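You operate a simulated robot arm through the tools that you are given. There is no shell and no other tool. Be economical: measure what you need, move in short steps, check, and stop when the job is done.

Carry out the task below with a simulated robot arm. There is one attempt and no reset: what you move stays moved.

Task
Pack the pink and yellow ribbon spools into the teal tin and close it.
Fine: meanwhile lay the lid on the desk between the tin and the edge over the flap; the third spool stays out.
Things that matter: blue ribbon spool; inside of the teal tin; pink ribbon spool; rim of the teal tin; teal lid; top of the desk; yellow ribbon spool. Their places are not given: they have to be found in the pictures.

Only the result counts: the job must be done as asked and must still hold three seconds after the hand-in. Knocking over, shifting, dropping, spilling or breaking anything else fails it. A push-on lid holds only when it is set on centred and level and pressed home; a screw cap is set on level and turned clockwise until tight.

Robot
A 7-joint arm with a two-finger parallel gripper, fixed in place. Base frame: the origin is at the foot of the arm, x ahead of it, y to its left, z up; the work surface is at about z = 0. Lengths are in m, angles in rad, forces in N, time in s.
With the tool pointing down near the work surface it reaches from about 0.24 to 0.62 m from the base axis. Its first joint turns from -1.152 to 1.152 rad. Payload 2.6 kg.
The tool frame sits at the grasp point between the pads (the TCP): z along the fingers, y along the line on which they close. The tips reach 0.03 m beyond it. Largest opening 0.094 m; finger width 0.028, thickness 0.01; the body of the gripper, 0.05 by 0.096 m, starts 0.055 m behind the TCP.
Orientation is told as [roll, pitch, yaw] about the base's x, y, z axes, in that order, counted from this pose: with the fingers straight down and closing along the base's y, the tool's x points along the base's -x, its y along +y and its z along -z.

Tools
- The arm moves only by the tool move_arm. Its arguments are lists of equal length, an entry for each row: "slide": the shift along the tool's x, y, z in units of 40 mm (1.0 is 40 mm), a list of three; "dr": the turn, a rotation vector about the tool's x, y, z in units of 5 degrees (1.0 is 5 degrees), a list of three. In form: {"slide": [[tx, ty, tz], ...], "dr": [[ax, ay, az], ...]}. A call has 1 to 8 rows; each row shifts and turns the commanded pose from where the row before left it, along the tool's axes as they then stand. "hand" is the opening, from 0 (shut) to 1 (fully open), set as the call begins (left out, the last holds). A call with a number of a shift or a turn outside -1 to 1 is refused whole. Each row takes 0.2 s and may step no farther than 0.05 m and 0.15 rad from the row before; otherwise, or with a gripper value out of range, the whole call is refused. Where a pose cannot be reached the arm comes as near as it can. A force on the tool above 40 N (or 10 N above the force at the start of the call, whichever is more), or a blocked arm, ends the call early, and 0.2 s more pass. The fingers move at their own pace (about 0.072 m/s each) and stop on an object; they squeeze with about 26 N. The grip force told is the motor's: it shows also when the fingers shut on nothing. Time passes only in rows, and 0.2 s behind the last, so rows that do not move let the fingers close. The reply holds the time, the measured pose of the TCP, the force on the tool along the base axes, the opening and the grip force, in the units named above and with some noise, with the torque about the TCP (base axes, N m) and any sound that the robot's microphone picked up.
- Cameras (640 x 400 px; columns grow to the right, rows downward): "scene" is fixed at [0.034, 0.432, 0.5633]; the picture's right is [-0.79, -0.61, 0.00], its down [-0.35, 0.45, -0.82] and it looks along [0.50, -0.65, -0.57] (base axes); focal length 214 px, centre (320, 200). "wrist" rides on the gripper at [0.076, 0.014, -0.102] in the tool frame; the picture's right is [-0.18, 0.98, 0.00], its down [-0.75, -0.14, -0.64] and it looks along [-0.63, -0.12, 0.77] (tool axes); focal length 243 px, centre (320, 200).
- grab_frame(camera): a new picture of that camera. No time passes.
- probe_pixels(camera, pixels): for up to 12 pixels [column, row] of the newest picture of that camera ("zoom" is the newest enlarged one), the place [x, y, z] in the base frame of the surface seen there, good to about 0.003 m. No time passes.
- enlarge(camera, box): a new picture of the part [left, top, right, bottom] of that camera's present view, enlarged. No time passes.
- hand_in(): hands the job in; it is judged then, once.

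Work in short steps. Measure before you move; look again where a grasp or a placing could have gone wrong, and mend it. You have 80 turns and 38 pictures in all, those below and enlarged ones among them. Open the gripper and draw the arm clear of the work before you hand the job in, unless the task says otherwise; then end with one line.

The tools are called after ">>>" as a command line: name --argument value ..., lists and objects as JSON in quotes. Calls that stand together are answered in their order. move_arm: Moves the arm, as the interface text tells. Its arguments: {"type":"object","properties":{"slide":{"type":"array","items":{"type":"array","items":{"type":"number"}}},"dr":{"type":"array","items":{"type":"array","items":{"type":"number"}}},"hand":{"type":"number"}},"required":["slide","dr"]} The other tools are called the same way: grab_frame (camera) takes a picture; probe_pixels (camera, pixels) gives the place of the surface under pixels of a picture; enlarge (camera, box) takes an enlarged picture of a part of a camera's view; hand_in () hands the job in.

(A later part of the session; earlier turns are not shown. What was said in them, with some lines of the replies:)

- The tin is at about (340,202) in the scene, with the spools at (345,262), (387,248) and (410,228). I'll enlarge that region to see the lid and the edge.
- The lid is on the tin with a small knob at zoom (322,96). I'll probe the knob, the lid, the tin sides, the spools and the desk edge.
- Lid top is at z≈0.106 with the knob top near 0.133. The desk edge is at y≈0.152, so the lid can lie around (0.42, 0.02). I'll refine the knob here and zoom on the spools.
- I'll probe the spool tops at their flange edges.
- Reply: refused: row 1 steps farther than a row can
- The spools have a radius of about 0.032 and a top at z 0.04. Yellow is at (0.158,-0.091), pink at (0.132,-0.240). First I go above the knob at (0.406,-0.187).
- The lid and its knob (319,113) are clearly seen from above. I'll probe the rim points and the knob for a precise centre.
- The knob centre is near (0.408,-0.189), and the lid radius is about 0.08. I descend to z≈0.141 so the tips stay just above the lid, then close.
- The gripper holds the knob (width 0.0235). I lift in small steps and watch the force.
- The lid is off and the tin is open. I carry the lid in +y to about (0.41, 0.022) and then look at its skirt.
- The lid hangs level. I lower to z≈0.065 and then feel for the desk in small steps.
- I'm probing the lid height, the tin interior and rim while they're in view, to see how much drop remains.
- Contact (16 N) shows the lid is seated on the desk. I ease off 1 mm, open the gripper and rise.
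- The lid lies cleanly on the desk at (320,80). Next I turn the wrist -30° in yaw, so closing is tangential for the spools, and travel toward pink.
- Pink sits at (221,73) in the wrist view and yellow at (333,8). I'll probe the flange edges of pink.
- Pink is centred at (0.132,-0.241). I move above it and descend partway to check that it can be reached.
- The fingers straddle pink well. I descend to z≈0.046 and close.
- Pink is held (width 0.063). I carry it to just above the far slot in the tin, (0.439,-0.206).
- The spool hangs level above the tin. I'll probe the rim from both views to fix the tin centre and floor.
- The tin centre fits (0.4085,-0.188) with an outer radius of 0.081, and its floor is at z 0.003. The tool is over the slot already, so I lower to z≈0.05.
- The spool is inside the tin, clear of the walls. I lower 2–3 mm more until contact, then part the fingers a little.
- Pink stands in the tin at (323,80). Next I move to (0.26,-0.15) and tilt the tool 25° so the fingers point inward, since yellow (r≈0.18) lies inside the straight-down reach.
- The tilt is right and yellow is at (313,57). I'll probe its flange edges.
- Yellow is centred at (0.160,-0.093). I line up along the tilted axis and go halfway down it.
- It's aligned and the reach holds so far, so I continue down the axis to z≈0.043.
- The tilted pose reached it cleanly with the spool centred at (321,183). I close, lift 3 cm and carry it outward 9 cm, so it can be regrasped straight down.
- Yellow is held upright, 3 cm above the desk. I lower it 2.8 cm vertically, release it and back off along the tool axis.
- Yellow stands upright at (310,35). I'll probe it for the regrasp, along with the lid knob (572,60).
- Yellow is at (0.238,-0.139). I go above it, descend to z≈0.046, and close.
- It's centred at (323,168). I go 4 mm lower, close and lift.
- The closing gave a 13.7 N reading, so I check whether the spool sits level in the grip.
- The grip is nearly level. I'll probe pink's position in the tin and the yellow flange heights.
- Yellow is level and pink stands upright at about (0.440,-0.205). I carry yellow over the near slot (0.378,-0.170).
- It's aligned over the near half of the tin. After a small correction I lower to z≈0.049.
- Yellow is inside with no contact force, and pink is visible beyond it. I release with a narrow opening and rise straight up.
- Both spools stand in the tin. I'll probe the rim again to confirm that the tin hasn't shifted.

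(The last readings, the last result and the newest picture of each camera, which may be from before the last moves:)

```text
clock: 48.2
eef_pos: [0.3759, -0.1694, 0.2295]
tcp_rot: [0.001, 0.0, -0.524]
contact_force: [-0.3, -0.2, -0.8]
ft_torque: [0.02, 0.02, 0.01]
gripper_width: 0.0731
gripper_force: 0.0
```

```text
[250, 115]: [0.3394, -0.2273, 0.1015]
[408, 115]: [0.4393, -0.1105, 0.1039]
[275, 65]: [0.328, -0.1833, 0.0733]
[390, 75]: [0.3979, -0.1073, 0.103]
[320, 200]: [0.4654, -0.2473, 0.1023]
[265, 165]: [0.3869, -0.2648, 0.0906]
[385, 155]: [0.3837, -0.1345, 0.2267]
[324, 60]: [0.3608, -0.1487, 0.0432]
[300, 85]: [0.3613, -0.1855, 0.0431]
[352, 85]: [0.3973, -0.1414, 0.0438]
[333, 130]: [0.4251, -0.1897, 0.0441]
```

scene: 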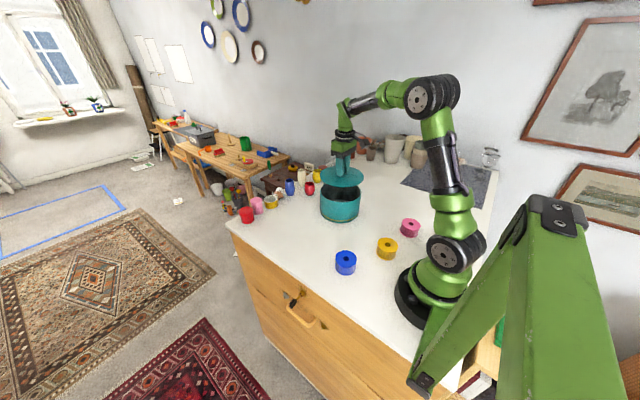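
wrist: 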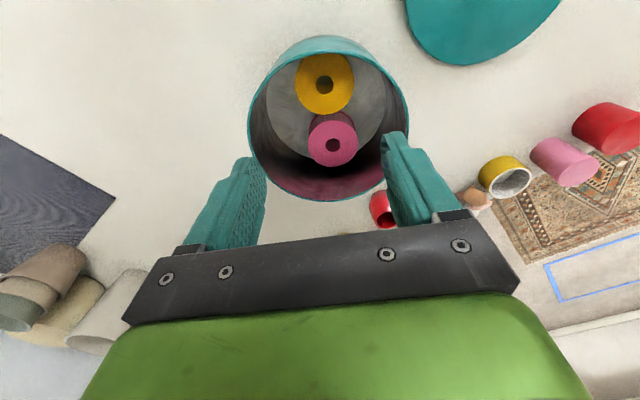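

The tin is unmoved. I turn back to yaw 0 and go above the lid knob at (0.408, 0.021).

>>> move_arm --slide '[[0, 0, 0], [0, 0, 0], [0, 0, 0], [0, 0, 0], [0, 0, 0], [0, 0, 0], [0, 0, 0]]' --dr '[[0, 0, -1], [0, 0, -1], [0, 0, -1], [0, 0, -1], [0, 0, -1], [0, 0, -1], [0, 0, 0]]' --hand 0.6

>>> move_arm --slide '[[-0.16, 0.952, 0], [-0.16, 0.952, 0], [-0.16, 0.952, 0], [-0.16, 0.952, 0], [-0.16, 0.952, 0], [0, 0, 1], [0, 0, 1], [0, 0, 0]]' --dr '[[0, 0, 0], [0, 0, 0], [0, 0, 0], [0, 0, 0], [0, 0, 0], [0, 0, 0], [0, 0, 0], [0, 0, 0]]'

>>> grab_frame --camera "wrist"

```text
clock: 49.8
eef_pos: [0.377, -0.1696, 0.2293]
tcp_rot: [-0.001, 0.002, 0.002]
contact_force: [0.4, -0.3, 0.1]
ft_torque: [0.01, -0.04, 0.02]
gripper_width: 0.0566
gripper_force: 0.1
```

```text
clock: 51.6
eef_pos: [0.4099, 0.0197, 0.1499]
tcp_rot: [-0.001, 0.002, -0.002]
contact_force: [-0.2, 0.2, 0.1]
ft_torque: [0.0, -0.01, -0.02]
gripper_width: 0.0563
gripper_force: 0.1
```

```text
9 pictures are left
```

wrist: 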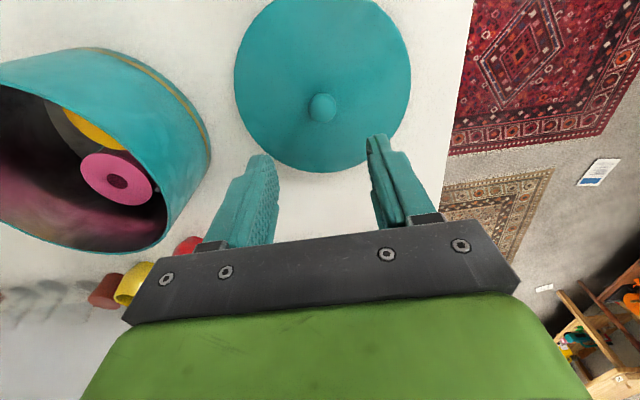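

The lid is where I left it, with the knob at (322,107). I descend to the release height z≈0.047 and grip the knob.

>>> move_arm --slide '[[0.04, 0.03, 0.9], [0, 0, 0.9], [0, 0, 0.5], [0, 0, 0.25], [0, 0, 0]]' --dr '[[0, 0, 0], [0, 0, 0], [0, 0, 0], [0, 0, 0], [0, 0, 0]]'

>>> move_arm --slide '[[0, 0, 0], [0, 0, 0], [0, 0, 0]]' --dr '[[0, 0, 0], [0, 0, 0], [0, 0, 0]]' --hand 0

>>> move_arm --slide '[[0, 0, -0.5], [0, 0, -1], [0, 0, -1], [0, 0, -1], [0, 0, -0.8], [0, 0, 0]]' --dr '[[0, 0, 0], [0, 0, 0], [0, 0, 0], [0, 0, 0], [0, 0, 0], [0, 0, 0]]'

```text
clock: 52.8
eef_pos: [0.4085, 0.0214, 0.0484]
tcp_rot: [0.001, -0.001, 0.0]
contact_force: [0.5, 0.5, -0.2]
ft_torque: [-0.01, -0.01, -0.01]
gripper_width: 0.0563
gripper_force: 0.1
```

```text
clock: 53.6
eef_pos: [0.408, 0.0194, 0.0491]
tcp_rot: [0.0, 0.001, 0.0]
contact_force: [0.9, 0.5, 0.2]
ft_torque: [-0.02, 0.03, -0.04]
gripper_width: 0.0239
gripper_force: 26.2
```

```text
clock: 55.0
eef_pos: [0.4057, 0.0218, 0.2199]
tcp_rot: [0.0, -0.001, 0.001]
contact_force: [0.4, -0.6, -1.1]
ft_torque: [0.03, 0.01, 0.0]
gripper_width: 0.0236
gripper_force: 26.8
```

The lid is held and lifted. I carry it over the tin to (0.408,-0.188).

>>> move_arm --slide '[[0, -0.875, 0], [0, -0.875, 0], [0, -0.875, 0], [0, -0.875, 0], [0, -0.875, 0], [-0.03, -0.86, 0], [0, 0, 0], [0, 0, 0]]' --dr '[[0, 0, 0], [0, 0, 0], [0, 0, 0], [0, 0, 0], [0, 0, 0], [0, 0, 0], [0, 0, 0], [0, 0, 0]]'

>>> grab_frame --camera "wrist"

>>> enlarge --camera "scene" --box '[276, 130, 404, 230]'

```text
clock: 56.8
eef_pos: [0.4097, -0.1873, 0.2194]
tcp_rot: [-0.001, -0.001, 0.0]
contact_force: [0.5, -0.6, -0.2]
ft_torque: [0.0, 0.03, -0.04]
gripper_width: 0.0238
gripper_force: 26.1
```

```text
8 pictures are left
```

wrist: 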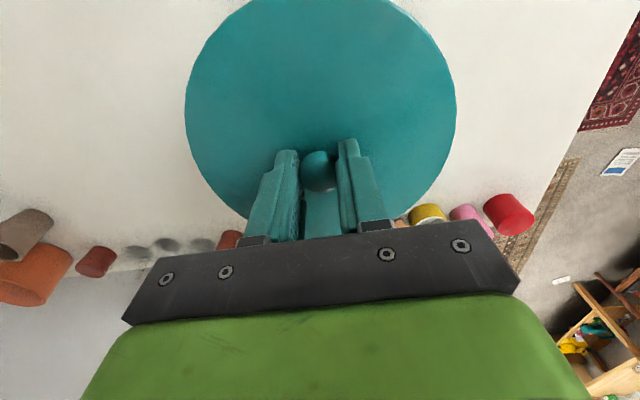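

```text
4.00 times, centred on (340, 180) of scene
```

zoom: 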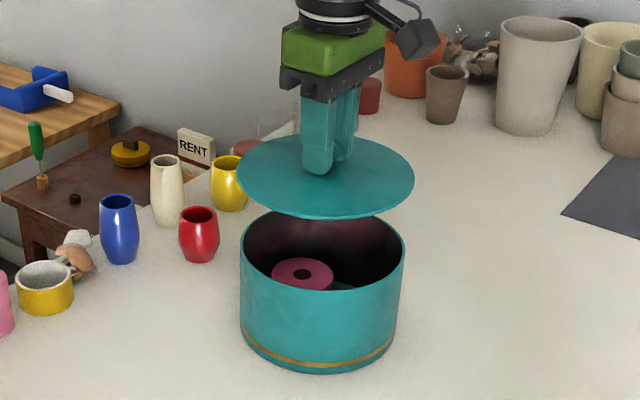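

The lid looks level and centred above the tin. I'll probe the lid rim for its exact centre and levelness.

>>> probe_pixels --camera "wrist" --pixels '[[187, 100], [454, 100], [205, 45], [435, 45], [195, 145], [443, 145], [225, 190], [415, 195], [250, 8]]'

>>> probe_pixels --camera "zoom" --pixels '[[238, 175], [412, 180], [325, 214], [270, 203], [380, 205], [375, 146], [243, 265], [403, 265], [305, 300], [350, 300]]'

```text
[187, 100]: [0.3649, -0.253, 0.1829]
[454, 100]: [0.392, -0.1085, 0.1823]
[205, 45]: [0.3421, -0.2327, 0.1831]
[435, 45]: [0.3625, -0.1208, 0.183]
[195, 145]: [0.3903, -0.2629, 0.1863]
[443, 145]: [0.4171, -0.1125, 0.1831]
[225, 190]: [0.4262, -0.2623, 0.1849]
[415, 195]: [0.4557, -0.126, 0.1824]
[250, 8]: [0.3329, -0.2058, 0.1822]
```

```text
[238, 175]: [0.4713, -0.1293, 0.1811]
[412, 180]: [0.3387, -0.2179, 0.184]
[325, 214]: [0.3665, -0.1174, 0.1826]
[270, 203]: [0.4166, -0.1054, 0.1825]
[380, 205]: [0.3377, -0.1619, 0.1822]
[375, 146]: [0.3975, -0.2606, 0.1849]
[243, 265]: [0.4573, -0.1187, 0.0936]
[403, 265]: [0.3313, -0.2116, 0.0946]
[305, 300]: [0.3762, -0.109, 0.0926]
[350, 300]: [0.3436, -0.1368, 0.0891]
```

The lid centre is about (0.408,-0.187), level, and matches the tin. I lower to just above the rim, nudging toward the original grip point (0.408,-0.189), and re-read.

>>> move_arm --slide '[[0, 0, 0.6], [0, 0, 0.5], [0, 0, 0.3], [0, 0, 0]]' --dr '[[0, 0, 0], [0, 0, 0], [0, 0, 0], [0, 0, 0]]'

>>> move_arm --slide '[[0, 0, 0]]' --dr '[[0, 0, 0]]'

>>> move_arm --slide '[[0, 0, 0]]' --dr '[[0, 0, 0]]'

>>> move_arm --slide '[[0, 0, 0]]' --dr '[[0, 0, 0]]'

```text
clock: 57.8
eef_pos: [0.4106, -0.187, 0.164]
tcp_rot: [0.001, 0.0, 0.0]
contact_force: [-0.4, 0.2, -0.6]
ft_torque: [-0.01, 0.02, -0.01]
gripper_width: 0.0236
gripper_force: 26.0
```

```text
clock: 58.2
eef_pos: [0.4102, -0.186, 0.1647]
tcp_rot: [0.0, 0.0, 0.0]
contact_force: [0.3, 0.3, -0.7]
ft_torque: [0.01, -0.03, -0.02]
gripper_width: 0.0236
gripper_force: 26.2
```

```text
clock: 58.6
eef_pos: [0.4095, -0.187, 0.164]
tcp_rot: [0.001, 0.001, 0.0]
contact_force: [-0.1, -0.2, 0.0]
ft_torque: [-0.01, -0.01, 0.03]
gripper_width: 0.0239
gripper_force: 26.0
```

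```text
clock: 59.0
eef_pos: [0.4094, -0.1883, 0.1645]
tcp_rot: [0.001, 0.0, 0.001]
contact_force: [0.6, 0.3, 0.1]
ft_torque: [-0.02, 0.01, -0.01]
gripper_width: 0.0239
gripper_force: 25.9
```

The mean reading is (0.4098,-0.187) against the original (0.408,-0.1895). I shift by (-1.5,-2.3) mm and lower toward the rim.

>>> move_arm --slide '[[0.04, -0.055, 0], [0, 0, 0.2], [0, 0, 0.1], [0, 0, 0]]' --dr '[[0, 0, 0], [0, 0, 0], [0, 0, 0], [0, 0, 0]]'

>>> move_arm --slide '[[0, 0, 0.05], [0, 0, 0]]' --dr '[[0, 0, 0], [0, 0, 0]]'

>>> enlarge --camera "scene" --box '[292, 155, 388, 230]'

```text
clock: 60.0
eef_pos: [0.408, -0.1922, 0.1522]
tcp_rot: [-0.003, 0.001, -0.001]
contact_force: [0.7, 0.4, -0.4]
ft_torque: [0.02, 0.01, 0.0]
gripper_width: 0.024
gripper_force: 26.3
```

```text
clock: 60.6
eef_pos: [0.4073, -0.1897, 0.1503]
tcp_rot: [0.001, -0.001, 0.0]
contact_force: [-0.5, 0.1, -0.5]
ft_torque: [-0.05, 0.01, -0.04]
gripper_width: 0.0242
gripper_force: 25.8
```

```text
5.33 times, centred on (340, 192) of scene
```

zoom: 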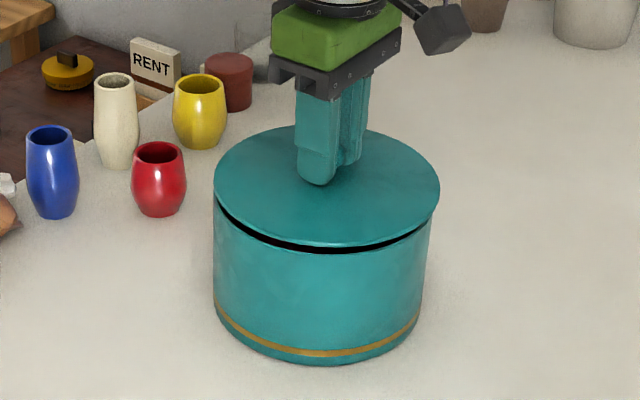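

The lid hovers about 1 cm above the rim, level and aligned. I lower in millimetre steps, watching force and torque.

>>> move_arm --slide '[[0, 0, 0.05], [0, 0, 0.04], [0, 0, 0]]' --dr '[[0, 0, 0], [0, 0, 0], [0, 0, 0]]'

>>> move_arm --slide '[[0, 0, 0.05], [0, 0, 0.04], [0, 0, 0]]' --dr '[[0, 0, 0], [0, 0, 0], [0, 0, 0]]'

```text
clock: 61.4
eef_pos: [0.4088, -0.1896, 0.1466]
tcp_rot: [0.0, -0.001, 0.002]
contact_force: [-0.3, 1.8, 0.9]
ft_torque: [0.03, 0.01, -0.02]
gripper_width: 0.0235
gripper_force: 25.8
```

```text
clock: 62.2
eef_pos: [0.4084, -0.1905, 0.1426]
tcp_rot: [-0.001, -0.002, -0.002]
contact_force: [0.3, 4.3, 11.3]
ft_torque: [0.08, 0.03, -0.04]
gripper_width: 0.024
gripper_force: 25.9
```

The plug is entering (11 N, almost no torque) with a slight +y side force. I shift 1 mm in +y and press on.

>>> move_arm --slide '[[0, 0.025, 0], [0, 0, 0.03], [0, 0, 0.03], [0, 0, 0]]' --dr '[[0, 0, 0], [0, 0, 0], [0, 0, 0], [0, 0, 0]]'

```text
clock: 63.2
eef_pos: [0.4071, -0.191, 0.1418]
tcp_rot: [-0.001, -0.001, -0.002]
contact_force: [-3.3, -3.3, 22.5]
ft_torque: [-0.03, -0.06, 0.05]
gripper_width: 0.024
gripper_force: 26.2
```

At 22 N the lid is at about seated height. I press a bit further in 1 mm steps to drive it home.

>>> move_arm --slide '[[0, 0, 0.03], [0, 0, 0.03], [0, 0, 0.03], [0, 0, 0]]' --dr '[[0, 0, 0], [0, 0, 0], [0, 0, 0], [0, 0, 0]]'

>>> enlarge --camera "scene" --box '[292, 155, 388, 230]'

```text
clock: 64.0
eef_pos: [0.4077, -0.1896, 0.1401]
tcp_rot: [-0.002, -0.002, -0.002]
contact_force: [-2.2, 0.2, 1.9]
ft_torque: [0.1, 0.08, 0.07]
gripper_width: 0.024
gripper_force: 26.4
stopped in row 3: the force on the tool passed its limit at 42 N (the readings are from after the stop); the commanded pose is now the measured one
```

```text
5.33 times, centred on (340, 192) of scene
```

zoom: 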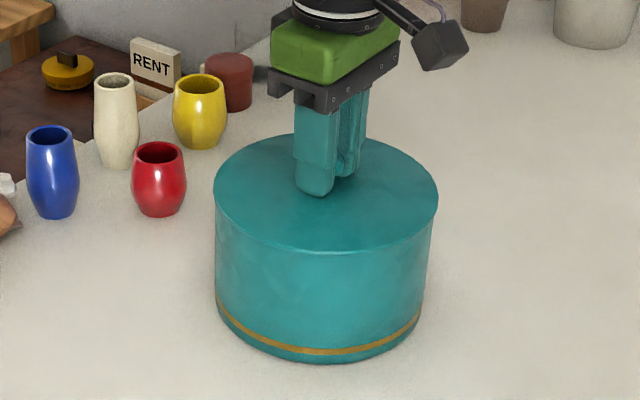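

There's no gap left at the rim. I'll probe the lid height all round against the original 0.1066.

>>> probe_pixels --camera "zoom" --pixels '[[217, 185], [436, 190], [325, 246], [270, 235], [380, 238], [250, 152], [395, 155], [250, 200], [400, 200], [325, 225], [325, 253]]'

```text
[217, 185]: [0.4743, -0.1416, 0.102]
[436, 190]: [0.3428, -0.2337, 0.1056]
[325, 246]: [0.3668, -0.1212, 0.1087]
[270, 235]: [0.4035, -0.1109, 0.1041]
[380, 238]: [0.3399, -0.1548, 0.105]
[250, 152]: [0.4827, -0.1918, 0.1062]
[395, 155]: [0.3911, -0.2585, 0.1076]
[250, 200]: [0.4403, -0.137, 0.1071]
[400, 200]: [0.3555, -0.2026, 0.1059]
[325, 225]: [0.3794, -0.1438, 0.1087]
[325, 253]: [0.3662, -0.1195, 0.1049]
```

The lid top is back at about 0.106–0.107 all round, and the press reached 42 N. I open and rise straight up.

>>> move_arm --slide '[[0, 0, 0], [0, 0, 0], [0, 0, 0], [0, 0, -0.3], [0, 0, -0.8], [0, 0, -0.3], [0, 0, 0]]' --dr '[[0, 0, 0], [0, 0, 0], [0, 0, 0], [0, 0, 0], [0, 0, 0], [0, 0, 0], [0, 0, 0]]' --hand 0.6

>>> move_arm --slide '[[0, 0, 0], [0, 0, 0], [0, 0, 0], [0, 0, 0]]' --dr '[[0, 0, 0], [0, 0, 0], [0, 0, 0], [0, 0, 0]]' --hand 0

>>> move_arm --slide '[[0, 0, 0.4], [0, 0, 0.1], [0, 0, 0]]' --dr '[[0, 0, 0], [0, 0, 0], [0, 0, 0]]'

```text
clock: 65.6
eef_pos: [0.407, -0.1898, 0.1975]
tcp_rot: [-0.002, -0.003, -0.001]
contact_force: [-0.2, -0.6, 0.0]
ft_torque: [0.0, 0.0, 0.04]
gripper_width: 0.0563
gripper_force: 0.0
```

```text
clock: 66.6
eef_pos: [0.4079, -0.1892, 0.1961]
tcp_rot: [-0.001, -0.004, -0.002]
contact_force: [0.2, -1.0, 0.6]
ft_torque: [0.03, 0.01, -0.01]
gripper_width: 0.0
gripper_force: 25.7
```

```text
clock: 67.4
eef_pos: [0.4074, -0.1895, 0.1757]
tcp_rot: [-0.001, -0.003, -0.004]
contact_force: [0.0, -1.0, -0.2]
ft_torque: [0.01, 0.01, 0.02]
gripper_width: 0.0
gripper_force: 26.2
```

With closed fingers over the knob (its top near 0.133, so TCP near 0.163), I press down on it centrally once more.

>>> move_arm --slide '[[0, 0, 0.2], [0, 0, 0.06], [0, 0, 0.04], [0, 0, 0.04], [0, 0, 0.04], [0, 0, 0.04], [0, 0, 0]]' --dr '[[0, 0, 0], [0, 0, 0], [0, 0, 0], [0, 0, 0], [0, 0, 0], [0, 0, 0], [0, 0, 0]]'

```text
clock: 68.6
eef_pos: [0.4089, -0.1906, 0.166]
tcp_rot: [-0.005, -0.012, -0.003]
contact_force: [-1.2, 1.4, 4.5]
ft_torque: [0.09, 0.1, 0.01]
gripper_width: 0.0002
gripper_force: 26.2
stopped in row 5: the force on the tool passed its limit at 44 N (the readings are from after the stop); the commanded pose is now the measured one
```

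It was pressed with 44 N and didn't yield. I rise, draw clear toward the base and look at the whole scene.

>>> move_arm --slide '[[0, 0, -0.5], [0, 0, -1], [0, 0, -1], [0, 0, -1], [0.8, 0.5, -0.3], [0.8, 0.8, 0], [0, 0.8, 0], [0, 0, 0]]' --dr '[[0, 0, 0], [0, 0, 0], [0, 0, 0], [0, 0, 0], [0, 0, 0], [0, 0, 0], [0, 0, 0], [0, 0, 0]]'

>>> move_arm --slide '[[0, 0, 0], [0, 0, 0], [0, 0, 0], [0, 0, 0]]' --dr '[[0, 0, 0], [0, 0, 0], [0, 0, 0], [0, 0, 0]]' --hand 1

>>> enlarge --camera "scene" --box '[240, 150, 400, 280]'

```text
clock: 70.4
eef_pos: [0.341, -0.1034, 0.3149]
tcp_rot: [-0.003, -0.011, -0.003]
contact_force: [-0.3, -1.0, -0.2]
ft_torque: [-0.02, 0.04, 0.0]
gripper_width: 0.0002
gripper_force: 26.1
```

```text
clock: 71.4
eef_pos: [0.3428, -0.1066, 0.3164]
tcp_rot: [-0.004, -0.011, -0.006]
contact_force: [-0.7, -0.3, 0.1]
ft_torque: [0.03, -0.03, -0.03]
gripper_width: 0.0938
gripper_force: 0.0
```

```text
3.08 times, centred on (320, 215) of scene
```

zoom: 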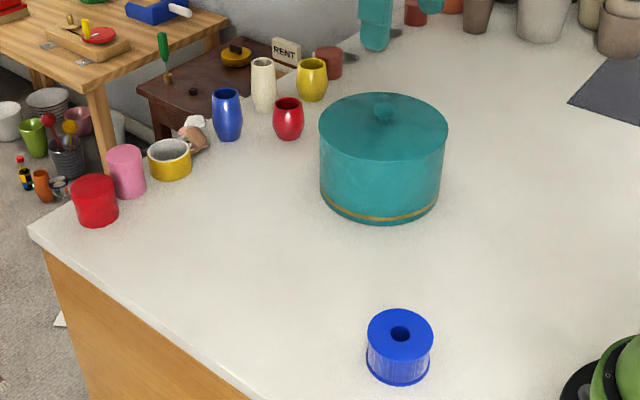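

The lid sits flush and level, blue is untouched, nothing else has moved, and the arm is clear with the gripper open. I'm handing in.

>>> hand_in

```text
The job is handed in.
```

The pink and yellow spools are in the teal tin, and the lid is back on, level and pressed home. It lay on the desk between the tin and the flap edge in the meantime, and the blue spool stayed out untouched.
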